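You operate a simulated robot arm through the tools that you are given. There is no shell and no other tool. Be economical: measure what you need, move in short steps, check, and stop when the job is done.

Carry out the task below with a simulated two-armed robot. There is one attempt and no reset: what you move stays moved.

TASK
Take the scrubbing brush from the lower shelf of the side table and put it on the spot under the filter pot. Put the green pin on the top of the rack shelf. Take the cap off the bottle and lay it down on the top of the rack shelf. Put the small pad on the feed shelf at the end of the machine away on the top of the lab bench. Put the small beaker labelled "A" from the feed shelf at the end of the machine on the glass pane there and the small beaker labelled "B" on top of the yellow chain clip. Pull the blue drawer open. The order is free. Set down upright: small beaker.

It is judged by the outcome, as a careful person would: the job done as asked, and still so three seconds after it is handed in. It fails if anything else is knocked over, pushed out of place, dropped, spilled or broken. A push-on lid holds only when it is set on centred and level and pressed home; a screw cap is set on level and turned clockwise until tight.

THE ROBOT
Two 7-joint arms with fingered hands on one trunk, on a base that drives. Base frame: it is fixed to the floor where the robot stands at the start and does not move with it; the origin is under the middle of the robot, x ahead of it, y to its left, z up. Units: mm, rad, N and s.
The left shoulder is at the start at [60, 138, 772], the right one opposite. Places, roughly: blue drawer [8500, -6400, 800]; bottle (7x7x20 cm) [1000, -1300, 1000]; glass pane (15x11x1 cm) [2300, 700, 900]; green pin (3x3x8 cm) [600, -100, 900]; scrubbing brush (17x7x9 cm) [600, -100, 400]; small beaker [2250, 250, 1000]; small pad (5x4x3 cm) [2300, 100, 900]; spot under the filter pot [1000, -900, 300]; top of the lab bench [8000, -6600, 900]; top of the rack shelf [900, -1500, 900]; yellow chain clip (5x7x4 cm) [2400, 300, 900]. Payload 4 kg a hand.
The TCP of each hand is the grasp point between the finger pads, 36 mm short of the fingertips. In the tool frame z runs along the fingers and y along their closing line. The gripper opens to 120 mm. The gripper's body begins 42 mm behind the TCP. The gripper is a hand of 5 fingers: y runs from the thumb to the fingers, the wrist lies at [-15, -109, -200] in the tool frame, and closing takes about 1.5 s.
Orientation is that of the tool frame in the base frame, as a unit quaternion [w, x, y, z]. With the fingers straight down and the wrist toward the robot, the tool's x, y and z point along [0, 1, 0], [1, 0, 0] and [0, 0, -1] of the base frame.

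THE INTERFACE
- The arms move only by the tool step_arm. It takes "left_rows", "right_rows" or both (then of equal length, played together; a hand with none holds still); each is a list of rows, each an object (a shift or turn left out is 0, a gripper value left out holds the last) with "rot": the turn, a rotation vector about the base's x, y, z in units of 4 degrees (1.0 is 4 degrees), a list of three; "travel": the shift along the base's x, y, z in units of 40 mm (1.0 is 40 mm), a list of three. In form: [{"rot": [rx, ry, rz], "travel": [tx, ty, tz]}, ...]. A call has 1 to 20 rows; each row shifts and turns the commanded pose from where the row before left it. "left_grip" and "right_grip" are, for a hand that has rows, the finger opening in mm, from 0 to 120, set as the call begins (left out, the last holds). A call with a number of a shift or a turn outside -1 to 1 is refused whole. A row lasts 0.2 s, in which the tool goes at most 50 mm and 0.15 rad; a call with a longer step from one row to the next is refused whole, and so is a gripper value outside its range. Where a pose cannot be reached the arm comes as near as it can. A force on the tool above 40 N (or 10 N above the force at the start of the call, whichever is more), or a blocked arm, ends the call early, and 0.2 s more pass. Each finger travels about 153 mm/s and halts on what it meets, pressing with about 33 N; the grip force reading is that of the motor and also rises with nothing between the fingers. The clock runs only during rows and for 0.2 s after the last one: add rows that do not move to give the fingers time. It gives the time, the measured TCP pose, the force on the tool (base axes), the opening and the grip force at its end, in the units of the frame above (readings bear some noise), with the torque about the TCP (base axes, N m) and any sound that the robot's microphone picked up.
- Cameras (640 x 400 px; columns grow to the right, rows downward): "scene" is now at [54.3, -20.2, 1407]; the picture's right is [-0.23, -0.97, 0.00], its down [-0.63, 0.15, -0.76] and it looks along [0.74, -0.18, -0.65] (base axes); focal length 256 px, centre (320, 200). "left" rides on the left gripper at [-69, -79, -131] in its tool frame; the picture's right is [-0.78, -0.29, 0.55], its down [0.55, -0.73, 0.40] and it looks along [0.29, 0.61, 0.74] (tool axes); focal length 222 px, centre (320, 200). "right" rides on the right gripper at [69, -79, -131] in its tool frame; the picture's right is [-0.78, 0.29, -0.55], its down [-0.55, -0.73, 0.40] and it looks along [-0.29, 0.61, 0.74] (tool axes); focal length 222 px, centre (320, 200). There is no depth. A picture from a camera that has moved, and an enlarged one, comes with that camera's place and axes in the base frame and with its lens.
- camera(camera): a new picture of that camera. It takes no simulated time.
- raise_lower(by): slides the trunk up (or, below 0, down) by that many mm; the arms and the scene camera ride with it, the base frame stays. It gives what a move gives, with no picture.
- steer(legs): drives the robot by 1 to 6 legs, each [ahead, left, turn to the left] in mm, mm and rad, along the robot's own axes; the way and the turn of a leg run together, so that a leg with both is an arc; at most 1500 mm and 3.142 rad a leg. The arms and the cameras ride along, it lands a little off, and it stops where it bumps. It gives what a move gives.
- curl_fingers(index, middle, ring, little, thumb_bend, thumb_turn, hand): sets how far each is bent, from 0 (flat) to 1 (curled in); at 0.3 the hand is open as for a grip, at 0.7 the pads meet at the TCP. One left out holds its place. A second passes; each finger stops where it meets its share of the squeeze, and holds until it gets a number again. A gripper value or a shape takes the hand back. It gives what a move gives, with no picture; readings hold the bend of each and the force on index, middle, ring, little, thumb and palm. thumb_turn goes from beside the hand (0) to across from the fingers (1), as for a grip.
- set_grasp(shape, hand): the hand has 5 fingers and takes this shape, open, in about a second: jaw (thumb against the fingers, like two jaws); tri (thumb and two fingers); tip (a fingertip pinch); poke (one finger out to press); point (the index stretched); flat (the hand flat); cup (the hand cupped); fist (a fist). The gripper value then closes the fingers along that shape, each until it touches; the sizes above hold for jaw. It gives what a move gives, with no picture.
- turn_head(pan, tilt): turns the head with the scene camera to pan (to the left, within 1.501 rad either way) and tilt (down, from -0.506 to 1.204), counted from straight ahead of the robot. It gives what a move gives.
- inspect(camera, box): a new picture of the part [left, top, right, bottom] of that camera's present view, enlarged. It takes no simulated time.
- hand_in(): hands the job in; it is judged then, once.

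Work in short steps. Places have to be worked out from the pictures, the camera data and where the tool is seen: move nearer, look again, correct. Check each grasp and each placing, and mend what went wrong. You have 186 turns and 166 pictures in all, those below and enlarged ones among them. Open the grippers and draw the arms clear of the work before you hand the job in, unless the task says otherwise.

The tools are called after "Emit:" as a command line: name --argument value ..., lists and objects as JSON in quotes. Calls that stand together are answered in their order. step_arm: Moves the arms, as the interface text tells. Its arguments: {"type":"object","properties":{"left_rows":{"type":"array"},"left_grip":{"type":"number"},"right_rows":{"type":"array"},"right_grip":{"type":"number"}},"required":[]} The other tools are called the same way: raise_lower (by) slides the trunk up or down; set_grasp (shape, hand) gives the hand a shape; curl_fingers (index, middle, ring, little, thumb_bend, thumb_turn, hand) moves the fingers one by one; steer (legs) drives the base; turn_head (pan, tilt) turns the head that bears the scene camera; camera (camera) takes a picture; inspect (camera, box) takes an enlarged picture of a part of a camera's view; hand_in () hands the job in.

At the start:

```text
t: 0.0
left_tool_pos: [691.7, 80.4, 1112.1]
left_orientation: [0.001, 0.707, 0.707, 0.001]
left_ft_force: [-1.0, 0.2, -0.4]
left_moment: [-0.04, -0.03, -0.01]
left_finger_gap: 120.0
left_grip_force: 0.0
left_shape: jaw
left_bend: [0.3, 0.3, 0.3, 0.3, 0.3, 0.97]
left_finger forces: [0.0, 0.0, 0.0, 0.0, 0.0, 0.0]
right_tool_pos: [569.4, -364.3, 1076.5]
right_orientation: [0.0, 0.707, 0.707, 0.0]
right_ft_force: [0.7, 0.2, 0.5]
right_moment: [0.05, 0.01, -0.02]
right_finger_gap: 119.9
right_grip_force: 0.0
right_shape: jaw
right_bend: [0.3, 0.3, 0.3, 0.3, 0.3, 0.97]
right_finger forces: [0.0, 0.1, 0.0, 0.1, 0.0, 0.1]
trunk travel left (down, up): [-350.0, 240.0]
robot x, y, heading: [0.8, 1.1, 0.002]
head pan, tilt: [-0.237, 0.705]
```

scene: 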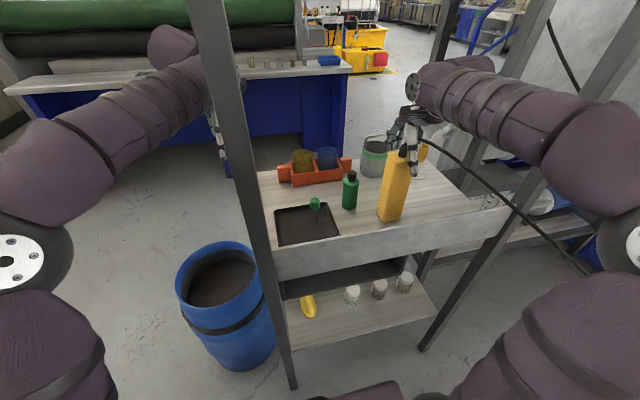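
right: 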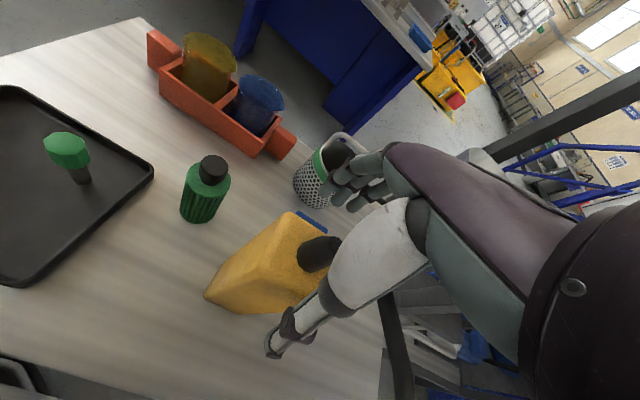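
left: 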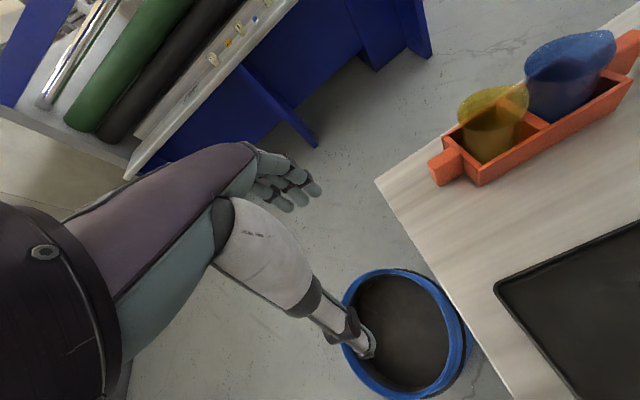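

The side table is ahead, with the green pin on the tray and things on the lower shelf. I look closer at both levels first.

Emit:
inspect --camera "scene" --box '[240, 130, 480, 280]'

Emit:
inspect --camera "scene" --box '[240, 240, 480, 390]'

Emit:
turn_head --pan -0.9 --tilt 0.5

Emit:
camera --camera "scene"

```text
2.67 times, centred on (360, 205) of scene
camera zoom: at [54.3, -20.2, 1407.0], right [-0.23, -0.97, 0.0], down [-0.63, 0.15, -0.76], along [0.74, -0.18, -0.65], focal length 681 px, centre (213, 187)
```

zoom: 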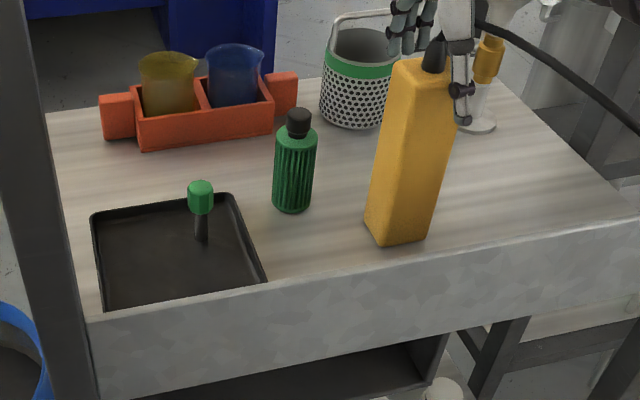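

```text
2.67 times, centred on (360, 315) of scene
camera zoom: at [54.3, -20.2, 1407.0], right [-0.23, -0.97, 0.0], down [-0.63, 0.15, -0.76], along [0.74, -0.18, -0.65], focal length 681 px, centre (213, -107)
```

zoom: 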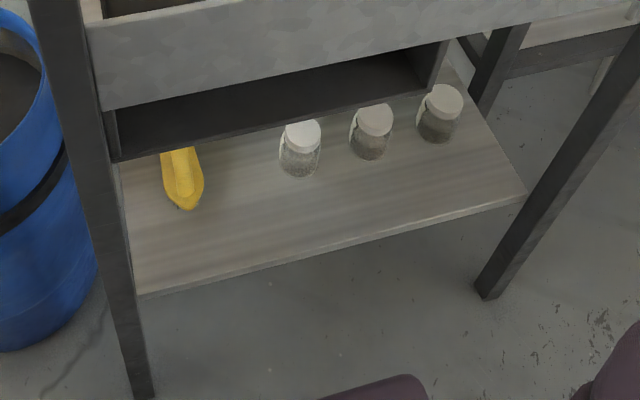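

```text
t: 1.0
left_tool_pos: [691.2, 82.2, 1112.7]
left_orientation: [0.0, 0.707, 0.707, 0.0]
left_ft_force: [-0.1, -0.4, -0.4]
left_moment: [-0.01, -0.01, 0.01]
left_finger_gap: 119.9
left_grip_force: 0.1
left_shape: jaw
left_bend: [0.3, 0.3, 0.3, 0.3, 0.3, 0.97]
left_finger forces: [0.0, 0.0, 0.0, 0.0, 0.0, 0.0]
right_tool_pos: [569.7, -363.7, 1077.1]
right_orientation: [-0.001, 0.707, 0.707, -0.001]
right_ft_force: [0.6, 0.0, 0.0]
right_moment: [-0.01, 0.01, -0.02]
right_finger_gap: 120.0
right_grip_force: 0.0
right_shape: jaw
right_bend: [0.3, 0.3, 0.3, 0.3, 0.3, 0.97]
right_finger forces: [0.0, 0.1, 0.0, 0.0, 0.0, 0.0]
trunk travel left (down, up): [-350.0, 240.0]
robot x, y, heading: [-2.5, 1.8, 0.002]
head pan, tilt: [-0.901, 0.499]
```

```text
160 pictures are left
camera scene: at [28.5, -71.5, 1425.2], right [-0.78, -0.62, 0.0], down [-0.3, 0.38, -0.88], along [0.55, -0.69, -0.48], focal length 256 px, centre (320, 200)
```

scene: 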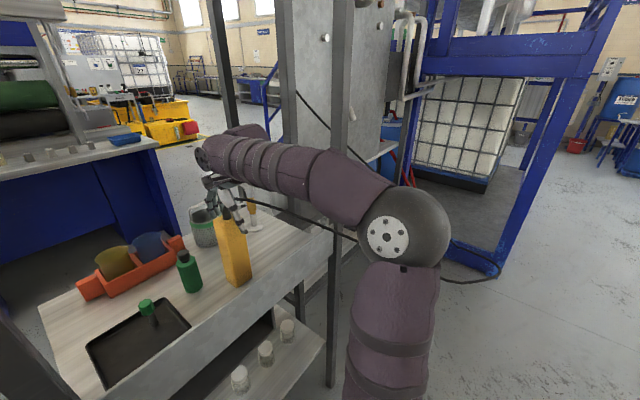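

The pin works out at about (588, −137), top z≈940, and the brush at about (570–650, −99) on the lower shelf. Next I look right, toward the filter pot and the rack.

Emit:
turn_head --pan -1.45 --tilt 0.45

Emit:
camera --camera "scene"

Emit:
turn_head --pan 0.4 --tilt 0.4

Emit:
camera --camera "scene"

```text
t: 2.0
left_tool_pos: [692.1, 81.3, 1112.4]
left_orientation: [-0.001, 0.707, 0.707, 0.0]
left_ft_force: [-0.3, 0.0, 0.2]
left_moment: [-0.03, 0.01, -0.01]
left_finger_gap: 119.7
left_grip_force: 0.0
left_shape: jaw
left_bend: [0.3, 0.3, 0.3, 0.3, 0.3, 0.97]
left_finger forces: [0.0, 0.0, 0.0, 0.1, 0.1, 0.1]
right_tool_pos: [568.5, -365.3, 1075.9]
right_orientation: [0.0, 0.706, 0.708, 0.0]
right_ft_force: [-0.1, 0.8, 0.3]
right_moment: [0.0, 0.0, 0.01]
right_finger_gap: 119.9
right_grip_force: 0.1
right_shape: jaw
right_bend: [0.3, 0.3, 0.3, 0.3, 0.3, 0.97]
right_finger forces: [0.0, 0.0, 0.0, 0.0, 0.0, 0.1]
trunk travel left (down, up): [-350.0, 240.0]
robot x, y, heading: [0.4, -1.2, 0.001]
head pan, tilt: [-1.45, 0.45]
```

```text
159 pictures are left
camera scene: at [-16.9, -91.5, 1429.7], right [-0.99, -0.12, 0.0], down [-0.05, 0.43, -0.9], along [0.11, -0.89, -0.44], focal length 256 px, centre (320, 200)
```

scene: 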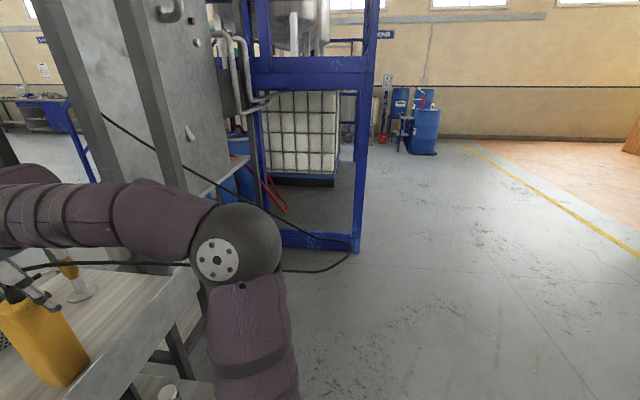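

```text
t: 3.8
left_tool_pos: [691.6, 80.0, 1110.9]
left_orientation: [0.0, 0.707, 0.707, 0.0]
left_ft_force: [0.3, 0.2, 0.0]
left_moment: [-0.03, -0.02, 0.02]
left_finger_gap: 119.8
left_grip_force: 0.1
left_shape: jaw
left_bend: [0.3, 0.3, 0.3, 0.3, 0.3, 0.97]
left_finger forces: [0.1, 0.0, 0.0, 0.1, 0.0, 0.2]
right_tool_pos: [568.8, -364.9, 1076.1]
right_orientation: [0.0, 0.707, 0.707, 0.0]
right_ft_force: [-0.3, 0.2, 0.1]
right_moment: [0.01, 0.0, 0.03]
right_finger_gap: 119.6
right_grip_force: 0.0
right_shape: jaw
right_bend: [0.3, 0.3, 0.3, 0.3, 0.3, 0.97]
right_finger forces: [0.1, 0.0, 0.1, 0.0, 0.1, 0.0]
trunk travel left (down, up): [-350.0, 240.0]
robot x, y, heading: [1.5, 2.0, -0.001]
head pan, tilt: [0.4, 0.4]
```

```text
158 pictures are left
camera scene: at [57.3, 35.7, 1434.3], right [0.39, -0.92, 0.0], down [-0.36, -0.15, -0.92], along [0.85, 0.36, -0.39], focal length 256 px, centre (320, 200)
```

scene: 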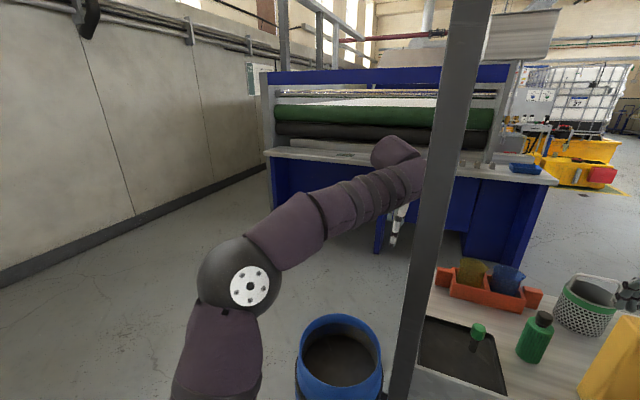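

The pin's neighbours (green bottle, jug) are clear of it. I lift the right hand away from the jug, carry it over the pin and look.

Emit:
step_arm --right_rows '[{"travel": [0, 0, 1]}, {"travel": [0, 0, 0.5]}, {"travel": [0, 1, 0]}, {"travel": [0, 1, 0]}, {"travel": [0, 1, 0]}, {"travel": [0, 1, 0]}, {"travel": [0.5, 1, 0]}, {"travel": [0, 0.7, 0]}]' --right_grip 80

Emit:
turn_head --pan -0.2 --tilt 0.8

Emit:
camera --camera "scene"

Emit:
camera --camera "right"

```text
t: 5.6
left_tool_pos: [690.0, 82.1, 1113.4]
left_orientation: [0.0, 0.707, 0.707, 0.0]
left_ft_force: [0.9, 1.4, 0.6]
left_moment: [0.0, 0.04, 0.01]
left_finger_gap: 119.8
left_grip_force: 0.1
left_shape: jaw
left_bend: [0.3, 0.3, 0.3, 0.3, 0.3, 0.97]
left_finger forces: [0.0, 0.1, 0.0, 0.0, 0.0, 0.0]
right_tool_pos: [590.2, -135.9, 1138.5]
right_orientation: [0.0, 0.707, 0.707, 0.0]
right_ft_force: [-0.2, 0.4, -0.9]
right_moment: [0.03, -0.01, -0.01]
right_finger_gap: 80.1
right_grip_force: 0.0
right_shape: jaw
right_bend: [0.36, 0.39, 0.38, 0.61, 0.43, 1.0]
right_finger forces: [0.0, 0.0, 0.0, 0.0, 0.0, 0.1]
trunk travel left (down, up): [-350.0, 240.0]
robot x, y, heading: [1.6, -0.1, -0.004]
head pan, tilt: [0.4, 0.4]
```

```text
t: 6.6
left_tool_pos: [690.5, 80.7, 1111.3]
left_orientation: [0.001, 0.707, 0.707, -0.001]
left_ft_force: [0.4, 1.0, 1.2]
left_moment: [0.01, -0.02, 0.01]
left_finger_gap: 119.6
left_grip_force: 0.1
left_shape: jaw
left_bend: [0.3, 0.3, 0.3, 0.3, 0.3, 0.97]
left_finger forces: [0.1, 0.0, 0.1, 0.0, 0.1, 0.0]
right_tool_pos: [590.1, -136.1, 1137.6]
right_orientation: [0.0, 0.707, 0.707, -0.001]
right_ft_force: [0.4, -0.6, -0.6]
right_moment: [0.01, -0.05, 0.0]
right_finger_gap: 80.7
right_grip_force: 0.0
right_shape: jaw
right_bend: [0.36, 0.39, 0.38, 0.61, 0.43, 1.0]
right_finger forces: [0.0, 0.0, 0.1, 0.0, 0.0, 0.0]
trunk travel left (down, up): [-350.0, 240.0]
robot x, y, heading: [-1.8, -1.2, 0.005]
head pan, tilt: [-0.201, 0.799]
```

```text
157 pictures are left
camera scene: at [51.1, -16.2, 1399.3], right [-0.2, -0.98, 0.0], down [-0.7, 0.14, -0.7], along [0.68, -0.14, -0.72], focal length 256 px, centre (320, 200)
```

scene: 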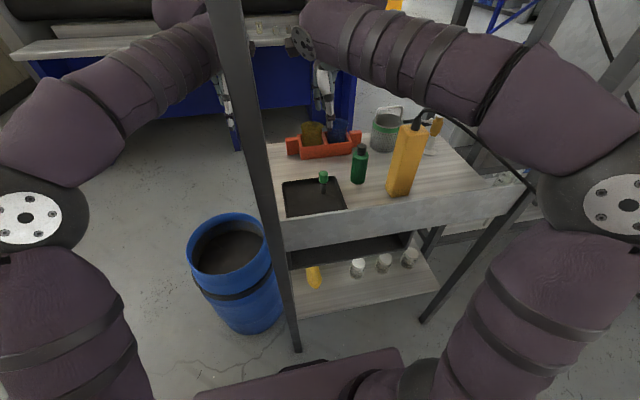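

```text
156 pictures are left
camera right: at [510.4, -67.7, 1269.0], right [0.29, -0.78, 0.55], down [-0.73, -0.55, -0.4], along [0.61, -0.29, -0.74], focal length 222 px, centre (320, 200)
```

right: 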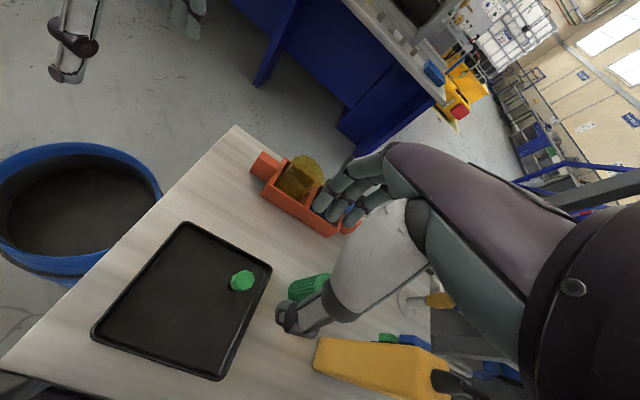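

The wrist view confirms the pin at (587, −135). Descending to grasp its head.

Emit:
step_arm --right_rows '[{"travel": [0, 0, -1]}, {"travel": [0, 0, -1]}, {"travel": [0, 0, -1]}, {"travel": [0, 0, -1]}, {"travel": [0, 0, -0.8]}]'

Emit:
camera --camera "right"

Emit:
inspect --camera "scene" --box '[240, 100, 480, 250]'

```text
t: 7.8
left_tool_pos: [689.8, 80.6, 1111.6]
left_orientation: [0.0, 0.707, 0.707, -0.001]
left_ft_force: [-0.7, 0.2, -0.4]
left_moment: [-0.03, 0.0, -0.02]
left_finger_gap: 119.5
left_grip_force: 0.1
left_shape: jaw
left_bend: [0.3, 0.3, 0.3, 0.3, 0.3, 0.97]
left_finger forces: [0.1, 0.0, 0.0, 0.1, 0.0, 0.0]
right_tool_pos: [589.2, -135.4, 944.0]
right_orientation: [0.0, 0.707, 0.707, -0.001]
right_ft_force: [0.2, 0.8, 0.0]
right_moment: [0.02, 0.01, 0.01]
right_finger_gap: 80.2
right_grip_force: 0.0
right_shape: jaw
right_bend: [0.36, 0.39, 0.38, 0.61, 0.43, 1.0]
right_finger forces: [0.0, 0.1, 0.0, 0.0, 0.0, 0.0]
trunk travel left (down, up): [-350.0, 240.0]
robot x, y, heading: [-1.9, 1.0, 0.003]
head pan, tilt: [-0.201, 0.799]
```

```text
155 pictures are left
camera right: at [508.7, -66.5, 1075.5], right [0.29, -0.79, 0.55], down [-0.73, -0.55, -0.4], along [0.61, -0.29, -0.74], focal length 222 px, centre (320, 200)
```

right: 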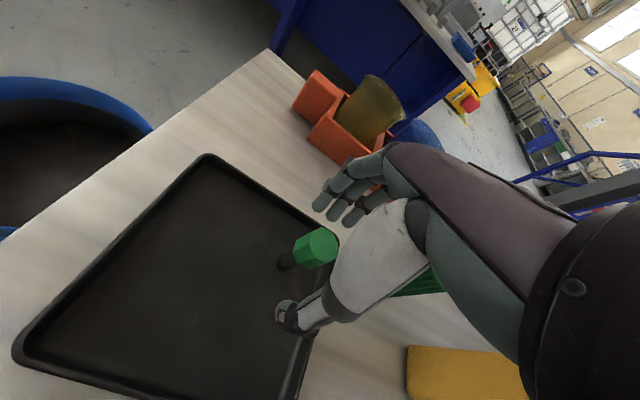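

```text
2.67 times, centred on (360, 175) of scene
camera zoom: at [51.2, -16.3, 1399.3], right [-0.2, -0.98, 0.0], down [-0.7, 0.14, -0.7], along [0.68, -0.14, -0.72], focal length 681 px, centre (213, 267)
```

zoom: 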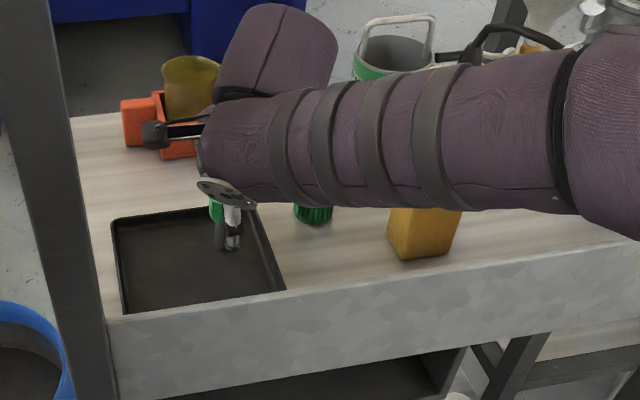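

The pin's head sits between thumb and fingers. I go down 20 mm more and close.

Emit:
step_arm --right_rows '[{"travel": [0, 0, -0.5]}, {}]'

Emit:
step_arm --right_rows '[{}, {}, {}, {}, {}, {}, {}, {}]' --right_grip 0

Emit:
camera --camera "right"

```text
t: 8.4
left_tool_pos: [691.4, 80.0, 1112.2]
left_orientation: [0.0, 0.707, 0.707, 0.0]
left_ft_force: [-0.2, 0.0, 0.1]
left_moment: [0.02, 0.02, -0.02]
left_finger_gap: 119.7
left_grip_force: 0.1
left_shape: jaw
left_bend: [0.3, 0.3, 0.3, 0.3, 0.3, 0.97]
left_finger forces: [0.1, 0.1, 0.0, 0.0, 0.0, 0.0]
right_tool_pos: [587.7, -136.3, 925.1]
right_orientation: [0.0, 0.707, 0.707, 0.0]
right_ft_force: [-0.4, 1.0, -0.4]
right_moment: [0.0, 0.01, -0.04]
right_finger_gap: 80.5
right_grip_force: 0.1
right_shape: jaw
right_bend: [0.36, 0.39, 0.38, 0.61, 0.43, 1.0]
right_finger forces: [0.0, 0.1, 0.0, 0.0, 0.0, 0.1]
trunk travel left (down, up): [-350.0, 240.0]
robot x, y, heading: [1.5, 0.5, -0.003]
head pan, tilt: [-0.201, 0.799]
```

```text
t: 10.2
left_tool_pos: [690.7, 81.1, 1112.0]
left_orientation: [0.001, 0.707, 0.707, 0.0]
left_ft_force: [-0.1, 0.6, 0.1]
left_moment: [0.01, -0.01, 0.02]
left_finger_gap: 119.7
left_grip_force: 0.2
left_shape: jaw
left_bend: [0.3, 0.3, 0.3, 0.3, 0.3, 0.97]
left_finger forces: [0.1, 0.0, 0.0, 0.1, 0.0, 0.1]
right_tool_pos: [588.4, -137.0, 924.5]
right_orientation: [0.0, 0.707, 0.707, 0.0]
right_ft_force: [-0.1, 0.1, 1.6]
right_moment: [0.01, 0.0, -0.01]
right_finger_gap: 3.4
right_grip_force: 33.2
right_shape: jaw
right_bend: [0.63, 0.7, 0.7, 0.67, 0.73, 1.0]
right_finger forces: [22.2, 8.2, 0.0, 0.0, 27.0, 0.0]
trunk travel left (down, up): [-350.0, 240.0]
robot x, y, heading: [-4.0, -2.6, -0.004]
head pan, tilt: [-0.201, 0.799]
```

```text
153 pictures are left
camera right: at [508.2, -67.0, 1056.0], right [0.29, -0.78, 0.55], down [-0.73, -0.55, -0.4], along [0.61, -0.29, -0.74], focal length 222 px, centre (320, 200)
```

right: 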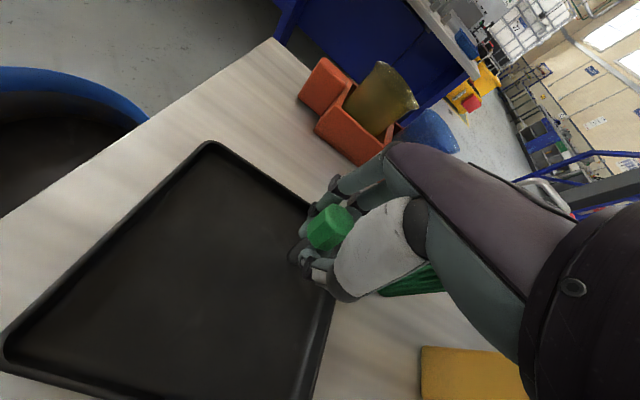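

Index and thumb press on it, with the shape held near the head. Lifting to check that it comes along.

Emit:
step_arm --right_rows '[{"travel": [0, 0, 0.5]}, {"travel": [0, 0, 1]}, {"travel": [0, 0, 1]}, {"travel": [0, 0, 1]}, {"travel": [0, 0, 1]}, {"travel": [0, 0, 1]}, {}]'

Emit:
camera --camera "right"

Emit:
inspect --camera "scene" --box '[240, 50, 480, 200]'

```text
t: 11.8
left_tool_pos: [690.8, 82.2, 1112.4]
left_orientation: [0.0, 0.708, 0.707, 0.0]
left_ft_force: [0.1, 0.1, -0.4]
left_moment: [0.03, 0.02, -0.01]
left_finger_gap: 119.8
left_grip_force: 0.0
left_shape: jaw
left_bend: [0.3, 0.3, 0.3, 0.3, 0.3, 0.97]
left_finger forces: [0.0, 0.0, 0.0, 0.0, 0.1, 0.0]
right_tool_pos: [587.9, -134.1, 1143.9]
right_orientation: [0.0, 0.707, 0.707, 0.0]
right_ft_force: [-0.1, 0.3, -0.4]
right_moment: [0.0, 0.0, 0.04]
right_finger_gap: 2.7
right_grip_force: 32.5
right_shape: jaw
right_bend: [0.63, 0.7, 0.7, 0.67, 0.73, 1.0]
right_finger forces: [22.4, 8.5, 0.0, 0.1, 26.3, 0.0]
trunk travel left (down, up): [-350.0, 240.0]
robot x, y, heading: [-1.7, 0.9, 0.002]
head pan, tilt: [-0.201, 0.799]
```

```text
152 pictures are left
camera right: at [508.3, -66.6, 1274.3], right [0.29, -0.78, 0.55], down [-0.73, -0.55, -0.4], along [0.61, -0.29, -0.74], focal length 222 px, centre (320, 200)
```

right: 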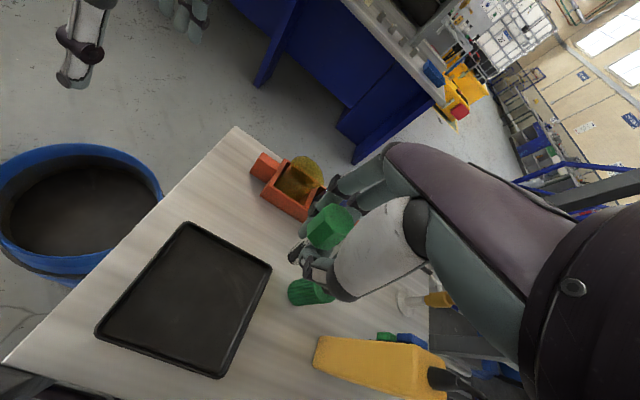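

```text
2.67 times, centred on (360, 125) of scene
camera zoom: at [51.1, -16.3, 1399.2], right [-0.2, -0.98, 0.0], down [-0.7, 0.14, -0.7], along [0.68, -0.14, -0.72], focal length 681 px, centre (213, 400)
```

zoom: 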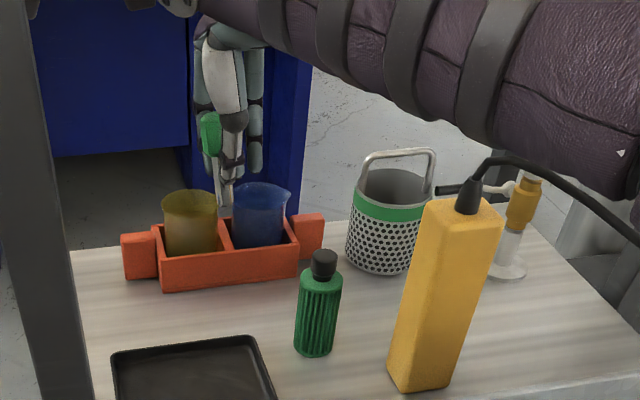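

The pin is held firmly. I tuck both hands back a bit, the left outside the left post and the right between the posts, then reverse.

Emit:
step_arm --left_rows '[{"travel": [0, 1, 0]}, {"travel": [0, 1, 0]}, {"travel": [0, 1, 0]}, {"travel": [-1, 0, 0]}, {"travel": [-1, 0, 0]}, {"travel": [-1, 0, 0]}, {"travel": [-1, 0, 0]}, {"travel": [-1, 0, 0]}, {"travel": [-1, 0, 0]}, {"travel": [-1, 0, 0]}]' --right_rows '[{"travel": [-1, 0, 0]}, {"travel": [-1, 0, 0]}, {"travel": [-1, -0.5, 0]}, {"travel": [-1, -0.5, 0]}, {"travel": [-1, -0.5, 0]}, {"travel": [-0.5, -0.5, 0]}, {}, {}, {}, {}]'

Emit:
steer --legs '[[-400, 0, 0]]'

Emit:
turn_head --pan -1.0 --tilt 0.4

Emit:
camera --camera "scene"

```text
t: 14.0
left_tool_pos: [409.5, 201.4, 1113.3]
left_orientation: [0.0, 0.707, 0.707, 0.0]
left_ft_force: [-0.9, 0.1, -0.6]
left_moment: [-0.01, 0.02, -0.01]
left_finger_gap: 119.9
left_grip_force: 0.0
left_shape: jaw
left_bend: [0.3, 0.3, 0.3, 0.3, 0.3, 0.97]
left_finger forces: [0.0, 0.0, 0.0, 0.0, 0.0, 0.0]
right_tool_pos: [369.0, -214.4, 1146.1]
right_orientation: [0.0, 0.707, 0.707, 0.0]
right_ft_force: [0.7, 0.0, -0.5]
right_moment: [0.0, -0.01, 0.02]
right_finger_gap: 2.6
right_grip_force: 33.2
right_shape: jaw
right_bend: [0.63, 0.7, 0.7, 0.67, 0.73, 1.0]
right_finger forces: [22.6, 8.8, 0.0, 0.0, 26.3, 0.1]
trunk travel left (down, up): [-350.0, 240.0]
robot x, y, heading: [-2.1, 1.8, -0.001]
head pan, tilt: [-0.201, 0.799]
```

```text
t: 16.5
left_tool_pos: [10.8, 200.7, 1113.9]
left_orientation: [0.0, 0.707, 0.707, 0.001]
left_ft_force: [-0.5, -0.6, 0.4]
left_moment: [0.02, -0.05, -0.01]
left_finger_gap: 119.5
left_grip_force: 0.0
left_shape: jaw
left_bend: [0.3, 0.3, 0.3, 0.3, 0.3, 0.97]
left_finger forces: [0.0, 0.0, 0.0, 0.0, 0.0, 0.0]
right_tool_pos: [-28.6, -214.4, 1144.8]
right_orientation: [0.0, 0.707, 0.708, 0.0]
right_ft_force: [-0.3, 0.6, -0.7]
right_moment: [-0.02, -0.02, 0.0]
right_finger_gap: 2.8
right_grip_force: 33.3
right_shape: jaw
right_bend: [0.63, 0.7, 0.7, 0.67, 0.73, 1.0]
right_finger forces: [22.7, 8.8, 0.0, 0.0, 26.5, 0.0]
trunk travel left (down, up): [-350.0, 240.0]
robot x, y, heading: [-397.7, -1.1, -0.0]
head pan, tilt: [-0.201, 0.799]
```

```text
t: 17.7
left_tool_pos: [11.5, 201.2, 1113.3]
left_orientation: [0.0, 0.706, 0.708, 0.0]
left_ft_force: [0.4, -1.2, -1.1]
left_moment: [0.01, 0.02, -0.03]
left_finger_gap: 119.7
left_grip_force: 0.0
left_shape: jaw
left_bend: [0.3, 0.3, 0.3, 0.3, 0.3, 0.97]
left_finger forces: [0.1, 0.1, 0.0, 0.0, 0.0, 0.0]
right_tool_pos: [-28.8, -214.9, 1144.9]
right_orientation: [-0.001, 0.707, 0.708, 0.0]
right_ft_force: [-0.1, 1.3, -1.3]
right_moment: [0.02, 0.03, -0.01]
right_finger_gap: 2.5
right_grip_force: 33.0
right_shape: jaw
right_bend: [0.63, 0.7, 0.7, 0.67, 0.73, 1.0]
right_finger forces: [22.6, 8.9, 0.0, 0.0, 26.4, 0.0]
trunk travel left (down, up): [-350.0, 240.0]
robot x, y, heading: [-394.0, 0.4, -0.0]
head pan, tilt: [-1.0, 0.4]
```

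```text
150 pictures are left
camera scene: at [-376.3, -78.4, 1434.3], right [-0.84, -0.54, 0.0], down [-0.21, 0.33, -0.92], along [0.5, -0.77, -0.39], focal length 256 px, centre (320, 200)
```

scene: 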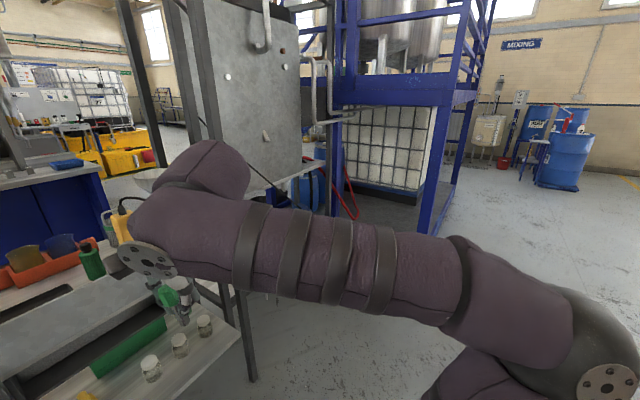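

The panel in front hides the rack shelf. I drive right 800 mm to see it better.

Emit:
steer --legs '[[0, -800, 0]]'

Emit:
turn_head --pan -0.35 --tilt 0.4

Emit:
camera --camera "scene"

```text
t: 22.0
left_tool_pos: [14.7, -602.5, 1113.3]
left_orientation: [0.0, 0.704, 0.71, 0.0]
left_ft_force: [-0.2, 0.2, -0.8]
left_moment: [-0.02, 0.01, 0.0]
left_finger_gap: 119.8
left_grip_force: 0.2
left_shape: jaw
left_bend: [0.3, 0.3, 0.3, 0.3, 0.3, 0.97]
left_finger forces: [0.1, 0.0, 0.1, 0.0, 0.0, 0.1]
right_tool_pos: [-24.6, -1018.9, 1145.7]
right_orientation: [0.0, 0.704, 0.71, -0.001]
right_ft_force: [-0.2, 0.9, -1.0]
right_moment: [-0.01, 0.0, -0.03]
right_finger_gap: 2.7
right_grip_force: 33.2
right_shape: jaw
right_bend: [0.63, 0.7, 0.7, 0.67, 0.73, 1.0]
right_finger forces: [22.7, 8.8, 0.0, 0.1, 26.4, 0.0]
trunk travel left (down, up): [-350.0, 240.0]
robot x, y, heading: [-394.8, -808.8, 0.009]
head pan, tilt: [-1.0, 0.4]
```

```text
t: 23.0
left_tool_pos: [14.6, -602.1, 1113.4]
left_orientation: [0.0, 0.704, 0.71, 0.0]
left_ft_force: [-0.2, 0.1, 0.6]
left_moment: [0.03, 0.01, -0.01]
left_finger_gap: 119.7
left_grip_force: 0.1
left_shape: jaw
left_bend: [0.3, 0.3, 0.3, 0.3, 0.3, 0.97]
left_finger forces: [0.0, 0.0, 0.0, 0.0, 0.1, 0.0]
right_tool_pos: [-23.9, -1019.2, 1144.6]
right_orientation: [0.0, 0.704, 0.711, 0.0]
right_ft_force: [0.6, 0.6, -1.7]
right_moment: [0.01, -0.01, 0.0]
right_finger_gap: 2.7
right_grip_force: 32.4
right_shape: jaw
right_bend: [0.63, 0.7, 0.7, 0.67, 0.73, 1.0]
right_finger forces: [22.6, 8.8, 0.0, 0.0, 26.3, 0.1]
trunk travel left (down, up): [-350.0, 240.0]
robot x, y, heading: [-392.8, -807.6, 0.011]
head pan, tilt: [-0.351, 0.4]
```

```text
149 pictures are left
camera scene: at [-335.1, -839.0, 1434.4], right [-0.34, -0.94, 0.0], down [-0.37, 0.13, -0.92], along [0.87, -0.31, -0.39], focal length 256 px, centre (320, 200)
```

scene: 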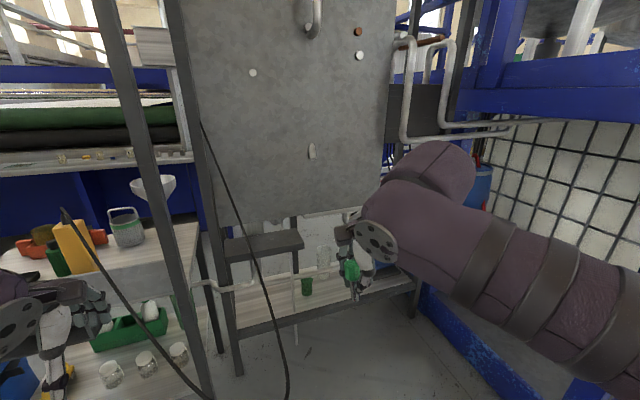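

A lower rack shelf is visible below the panel, but my arm hides the upper shelf. I enlarge this part.

Emit:
inspect --camera "scene" --box '[180, 180, 420, 330]'

Emit:
steer --legs '[[0, -350, 0]]'

Emit:
turn_head --pan -0.1 --tilt 0.4

Emit:
camera --camera "scene"

```text
2.67 times, centred on (300, 255) of scene
camera zoom: at [-335.1, -839.0, 1434.4], right [-0.34, -0.94, 0.0], down [-0.37, 0.13, -0.92], along [0.87, -0.31, -0.39], focal length 681 px, centre (373, 53)
```

zoom: 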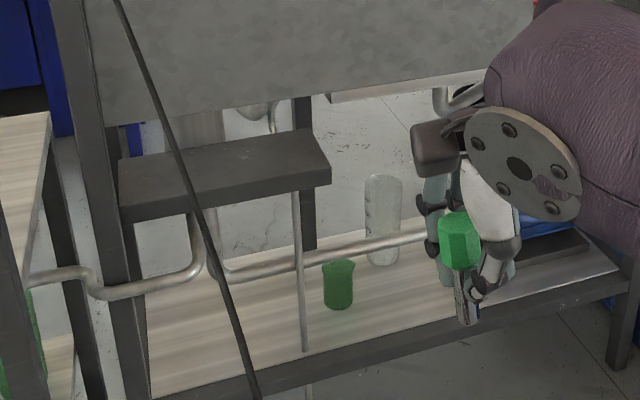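

```text
t: 25.3
left_tool_pos: [17.0, -959.9, 1112.6]
left_orientation: [0.0, 0.701, 0.713, 0.0]
left_ft_force: [0.8, -0.3, 0.3]
left_moment: [0.02, 0.02, -0.02]
left_finger_gap: 119.5
left_grip_force: 0.0
left_shape: jaw
left_bend: [0.3, 0.3, 0.3, 0.3, 0.3, 0.97]
left_finger forces: [0.0, 0.0, 0.0, 0.0, 0.1, 0.0]
right_tool_pos: [-16.6, -1377.6, 1145.4]
right_orientation: [0.0, 0.702, 0.713, 0.0]
right_ft_force: [-0.1, -0.4, -0.7]
right_moment: [0.03, -0.01, -0.01]
right_finger_gap: 2.6
right_grip_force: 32.4
right_shape: jaw
right_bend: [0.63, 0.7, 0.7, 0.67, 0.73, 1.0]
right_finger forces: [22.6, 8.9, 0.1, 0.1, 26.3, 0.0]
trunk travel left (down, up): [-350.0, 240.0]
robot x, y, heading: [-391.3, -1162.8, 0.021]
head pan, tilt: [-0.351, 0.4]
```

```text
t: 26.1
left_tool_pos: [17.4, -959.8, 1113.3]
left_orientation: [0.0, 0.702, 0.712, 0.0]
left_ft_force: [0.1, -0.5, 0.3]
left_moment: [-0.03, 0.02, -0.04]
left_finger_gap: 119.9
left_grip_force: 0.0
left_shape: jaw
left_bend: [0.3, 0.3, 0.3, 0.3, 0.3, 0.97]
left_finger forces: [0.1, 0.0, 0.0, 0.0, 0.0, 0.0]
right_tool_pos: [-16.9, -1376.1, 1145.0]
right_orientation: [0.001, 0.702, 0.712, 0.0]
right_ft_force: [0.9, 0.3, -1.6]
right_moment: [-0.04, 0.02, 0.02]
right_finger_gap: 2.8
right_grip_force: 33.0
right_shape: jaw
right_bend: [0.63, 0.7, 0.7, 0.67, 0.73, 1.0]
right_finger forces: [22.6, 8.8, 0.1, 0.0, 26.2, 0.1]
trunk travel left (down, up): [-350.0, 240.0]
robot x, y, heading: [-391.4, -1162.4, 0.012]
head pan, tilt: [-0.099, 0.4]
```

```text
147 pictures are left
camera scene: at [-325.7, -1174.9, 1434.4], right [-0.08, -1.0, 0.0], down [-0.39, 0.03, -0.92], along [0.92, -0.08, -0.39], focal length 256 px, centre (320, 200)
```

scene: 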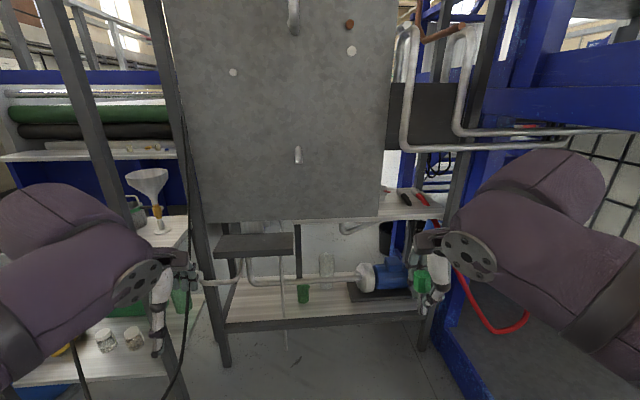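

The rack panel is at x≈700, so the bottle and shelf top behind it must be reached from the back. The brush and the spot are both open from the front, so I'll do the brush first with the free left hand: back to the side table.

Emit:
steer --legs '[[0, 900, 0], [200, 0, -0.012]]'

Emit:
raise_lower --by -330

Emit:
turn_head --pan 0.2 --tilt 0.6

Emit:
camera --camera "scene"

```text
t: 32.0
left_tool_pos: [198.7, -61.8, 1113.2]
left_orientation: [0.0, 0.702, 0.712, -0.001]
left_ft_force: [-0.4, -0.4, -0.6]
left_moment: [0.01, -0.01, -0.03]
left_finger_gap: 120.0
left_grip_force: 0.2
left_shape: jaw
left_bend: [0.3, 0.3, 0.3, 0.3, 0.3, 0.97]
left_finger forces: [0.1, 0.1, 0.0, 0.0, 0.0, 0.0]
right_tool_pos: [163.2, -478.3, 1144.8]
right_orientation: [0.0, 0.702, 0.712, 0.0]
right_ft_force: [0.1, -0.3, -0.5]
right_moment: [0.0, 0.03, -0.01]
right_finger_gap: 2.6
right_grip_force: 33.2
right_shape: jaw
right_bend: [0.63, 0.7, 0.7, 0.67, 0.73, 1.0]
right_finger forces: [22.6, 8.9, 0.1, 0.1, 26.3, 0.1]
trunk travel left (down, up): [-350.0, 240.0]
robot x, y, heading: [-210.0, -265.2, 0.015]
head pan, tilt: [-0.099, 0.4]
```

```text
t: 35.2
left_tool_pos: [196.0, -62.2, 784.0]
left_orientation: [-0.001, 0.701, 0.713, 0.0]
left_ft_force: [0.2, 0.3, 0.0]
left_moment: [-0.03, 0.01, 0.01]
left_finger_gap: 119.9
left_grip_force: 0.1
left_shape: jaw
left_bend: [0.3, 0.3, 0.3, 0.3, 0.3, 0.97]
left_finger forces: [0.0, 0.0, 0.0, 0.0, 0.0, 0.0]
right_tool_pos: [162.4, -478.8, 815.4]
right_orientation: [0.0, 0.702, 0.713, 0.0]
right_ft_force: [-0.1, -0.6, -1.0]
right_moment: [-0.01, -0.01, 0.02]
right_finger_gap: 2.4
right_grip_force: 33.3
right_shape: jaw
right_bend: [0.63, 0.7, 0.7, 0.67, 0.73, 1.0]
right_finger forces: [22.5, 8.8, 0.1, 0.0, 26.3, 0.0]
trunk travel left (down, up): [-20.0, 570.0]
robot x, y, heading: [-214.9, -270.3, 0.013]
head pan, tilt: [-0.099, 0.4]
```

```text
t: 36.0
left_tool_pos: [198.6, -61.5, 783.0]
left_orientation: [-0.001, 0.702, 0.713, -0.001]
left_ft_force: [-0.3, 0.3, -0.6]
left_moment: [0.0, 0.02, 0.01]
left_finger_gap: 119.9
left_grip_force: 0.1
left_shape: jaw
left_bend: [0.3, 0.3, 0.3, 0.3, 0.3, 0.97]
left_finger forces: [0.0, 0.1, 0.0, 0.0, 0.0, 0.1]
right_tool_pos: [163.2, -478.4, 816.0]
right_orientation: [0.0, 0.702, 0.712, -0.001]
right_ft_force: [-0.3, -0.3, -0.8]
right_moment: [0.01, 0.03, 0.0]
right_finger_gap: 2.8
right_grip_force: 32.7
right_shape: jaw
right_bend: [0.63, 0.7, 0.7, 0.67, 0.73, 1.0]
right_finger forces: [22.6, 8.8, 0.0, 0.0, 26.3, 0.1]
trunk travel left (down, up): [-20.0, 570.0]
robot x, y, heading: [-209.5, -271.7, 0.015]
head pan, tilt: [0.201, 0.6]
```

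```text
146 pictures are left
camera scene: at [-152.0, -250.7, 1086.2], right [0.21, -0.98, 0.0], down [-0.55, -0.12, -0.83], along [0.81, 0.18, -0.56], focal length 256 px, centre (320, 200)
```

scene: 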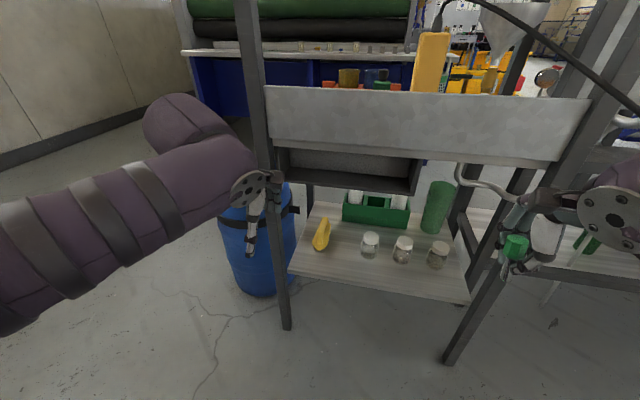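

The brush is visible on the lower shelf, left side. I enlarge it to get its pose.

Emit:
inspect --camera "scene" --box '[260, 170, 460, 295]'

Emit:
inspect --camera "scene" --box '[400, 0, 640, 150]'

Emit:
camera --camera "left"

```text
3.20 times, centred on (360, 232) of scene
camera zoom: at [-152.0, -250.7, 1086.2], right [0.21, -0.98, 0.0], down [-0.55, -0.12, -0.83], along [0.81, 0.18, -0.56], focal length 818 px, centre (192, 96)
```

zoom: 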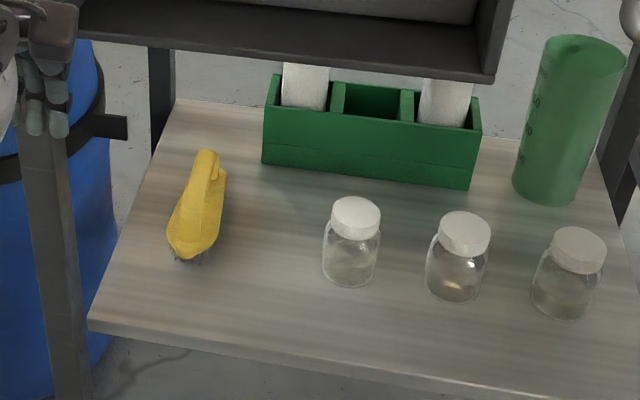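

```text
2.67 times, centred on (520, 75) of scene
camera zoom: at [-152.0, -250.7, 1086.2], right [0.21, -0.98, 0.0], down [-0.55, -0.12, -0.83], along [0.81, 0.18, -0.56], focal length 681 px, centre (-213, 533)
```

zoom: 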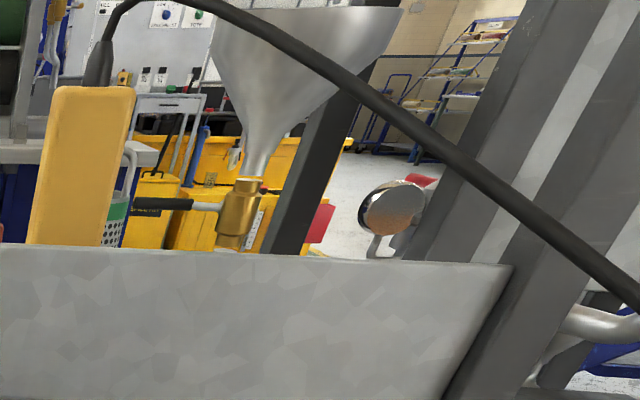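

```text
143 pictures are left
camera left: at [119.2, -132.0, 914.5], right [-0.28, -0.79, -0.55], down [-0.74, 0.54, -0.4], along [0.61, 0.3, -0.74], focal length 222 px, centre (320, 200)
```

left: 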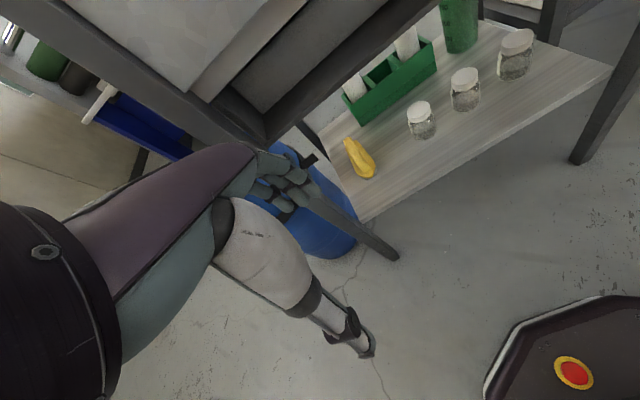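

The brush lies along x, roughly x 545–715, y≈−88, with its front end toward me. I turn the left hand so the thumb is on the right, closing across y, and lower it in front of the table.

Emit:
step_arm --left_rows '[{"rot": [0, 0, 1]}, {"rot": [0, 0, 1]}, {"rot": [0, 0, 1]}, {"rot": [0, 0, 1]}, {"rot": [0, 0, 1]}, {"rot": [0, 0, 1]}, {"rot": [0, 0, 1]}, {"rot": [0, 0, 1]}, {"rot": [0, 0, 1]}, {"rot": [0, 0, 1]}, {"rot": [0, 0, 1]}, {"rot": [0, 0, 1]}, {"rot": [0, 0, 1], "travel": [0, 0, -0.5]}, {"rot": [0, 0, 1], "travel": [0, 0, -0.5]}, {"rot": [0, 0, 1], "travel": [0, 0, -0.5]}, {"rot": [0, 0, 1], "travel": [0, 0, -0.5]}, {"rot": [0, 0, 1], "travel": [0, 0, -0.5]}, {"rot": [0, 0, 1], "travel": [0, 0, -0.5]}, {"rot": [0, 0, 1], "travel": [0, 0, -0.5]}, {"rot": [0, 0, 1], "travel": [0, 0, -0.5]}]'

Emit:
step_arm --left_rows '[{"rot": [0, 0, 1]}, {"rot": [0, 0, 1]}, {"rot": [0, -1, 0], "travel": [0, 0, -0.5]}, {"rot": [0, -1, 0], "travel": [0, 0, -0.5]}, {"rot": [0, -1, 0], "travel": [0, 0, -0.5]}, {"rot": [0, -1, 0], "travel": [0, 0, -0.5]}, {"rot": [0, -1, 0]}, {"rot": [0, -1, 0]}, {"rot": [0, -1, 0]}, {"rot": [0, -1, 0]}, {"rot": [0, -1, 0]}, {"rot": [0, -1, 0]}, {"rot": [0, -1, 0]}, {"rot": [0, -1, 0]}, {"rot": [0, -1, 0]}, {}]'

Emit:
camera --camera "scene"

Emit:
camera --camera "left"

```text
t: 40.2
left_tool_pos: [197.2, -63.2, 623.6]
left_orientation: [0.0, 0.08, 0.997, 0.0]
left_ft_force: [0.4, 0.7, 0.4]
left_moment: [-0.04, -0.01, 0.01]
left_finger_gap: 119.7
left_grip_force: 0.0
left_shape: jaw
left_bend: [0.3, 0.3, 0.3, 0.3, 0.3, 0.97]
left_finger forces: [0.1, 0.0, 0.0, 0.1, 0.0, 0.0]
right_tool_pos: [162.2, -478.3, 815.4]
right_orientation: [0.0, 0.702, 0.713, -0.001]
right_ft_force: [0.1, -0.3, -0.9]
right_moment: [-0.02, 0.01, -0.02]
right_finger_gap: 2.9
right_grip_force: 33.2
right_shape: jaw
right_bend: [0.63, 0.7, 0.7, 0.67, 0.73, 1.0]
right_finger forces: [22.6, 8.8, 0.0, 0.0, 26.4, 0.0]
trunk travel left (down, up): [-20.0, 570.0]
robot x, y, heading: [-209.9, -268.8, 0.019]
head pan, tilt: [0.201, 0.6]
```

```text
t: 43.6
left_tool_pos: [196.4, -61.5, 552.7]
left_orientation: [0.122, 0.011, 0.992, 0.001]
left_ft_force: [-0.7, 0.2, 0.2]
left_moment: [-0.02, 0.0, 0.06]
left_finger_gap: 119.8
left_grip_force: 0.1
left_shape: jaw
left_bend: [0.3, 0.3, 0.3, 0.3, 0.3, 0.97]
left_finger forces: [0.1, 0.0, 0.0, 0.0, 0.0, 0.0]
left hand out of reach, approached as far as the arm can: row 6, 7, 8, 9, 10, 11, 12, 13, 14, 15
right_tool_pos: [162.3, -478.3, 815.8]
right_orientation: [0.0, 0.702, 0.713, -0.001]
right_ft_force: [0.1, 0.1, 0.0]
right_moment: [-0.04, -0.03, 0.02]
right_finger_gap: 2.8
right_grip_force: 33.4
right_shape: jaw
right_bend: [0.63, 0.7, 0.7, 0.67, 0.73, 1.0]
right_finger forces: [22.6, 9.0, 0.0, 0.1, 26.3, 0.0]
trunk travel left (down, up): [-20.0, 570.0]
robot x, y, heading: [-211.3, -270.2, 0.016]
head pan, tilt: [0.201, 0.6]
```

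```text
142 pictures are left
camera scene: at [-152.0, -250.6, 1086.1], right [0.21, -0.98, 0.0], down [-0.55, -0.12, -0.83], along [0.81, 0.18, -0.56], focal length 256 px, centre (320, 200)
```

scene: 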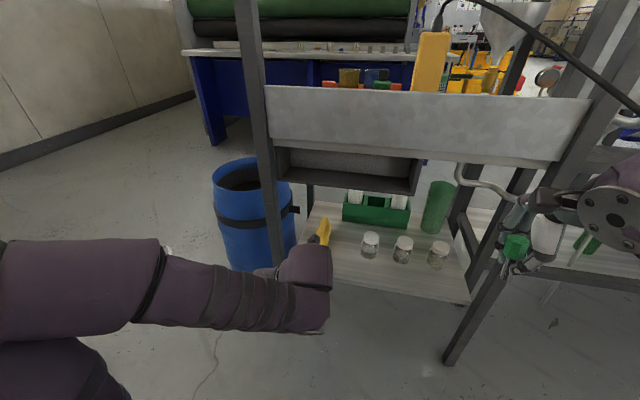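

```text
141 pictures are left
camera left: at [231.5, -142.1, 697.0], right [0.89, -0.31, -0.34], down [-0.45, -0.72, -0.52], along [-0.09, 0.62, -0.78], focal length 222 px, centre (320, 200)
```

left: 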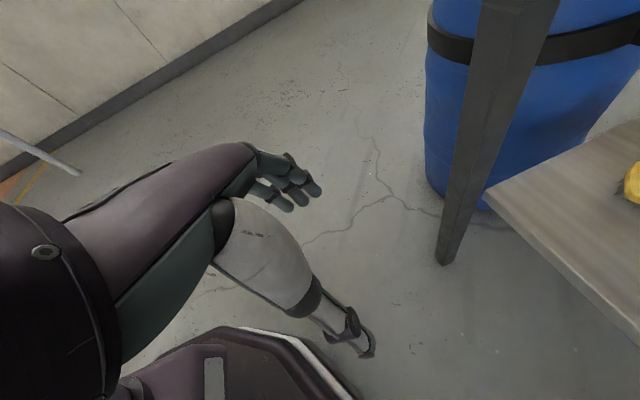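

With the thumb on the right, the left wrist cannot pitch up far enough, and the forearm would foul the post. The right hand suits this grasp better, so the brush waits until the pin is placed. I return the left hand to its plain pose.

Emit:
step_arm --left_rows '[{"rot": [0, 1, 0], "travel": [0, 0, 0.5]}, {"rot": [0, 1, 0], "travel": [0, 0, 0.5]}, {"rot": [0, 1, 0], "travel": [0, 0, 0.5]}, {"rot": [0, 1, 0], "travel": [0, 0, 0.5]}]'

```text
t: 44.6
left_tool_pos: [198.1, -61.0, 633.3]
left_orientation: [-0.019, 0.011, 1.0, 0.0]
left_ft_force: [0.2, -0.8, -0.6]
left_moment: [0.01, 0.01, 0.02]
left_finger_gap: 119.7
left_grip_force: 0.2
left_shape: jaw
left_bend: [0.3, 0.3, 0.3, 0.3, 0.3, 0.97]
left_finger forces: [0.0, 0.1, 0.1, 0.0, 0.0, 0.1]
right_tool_pos: [163.2, -478.3, 816.1]
right_orientation: [0.0, 0.701, 0.713, -0.001]
right_ft_force: [0.2, -0.3, -1.8]
right_moment: [-0.03, 0.0, -0.02]
right_finger_gap: 2.8
right_grip_force: 32.9
right_shape: jaw
right_bend: [0.63, 0.7, 0.7, 0.67, 0.73, 1.0]
right_finger forces: [22.7, 8.9, 0.0, 0.0, 26.3, 0.0]
trunk travel left (down, up): [-20.0, 570.0]
robot x, y, heading: [-212.3, -270.3, 0.021]
head pan, tilt: [0.201, 0.6]
```

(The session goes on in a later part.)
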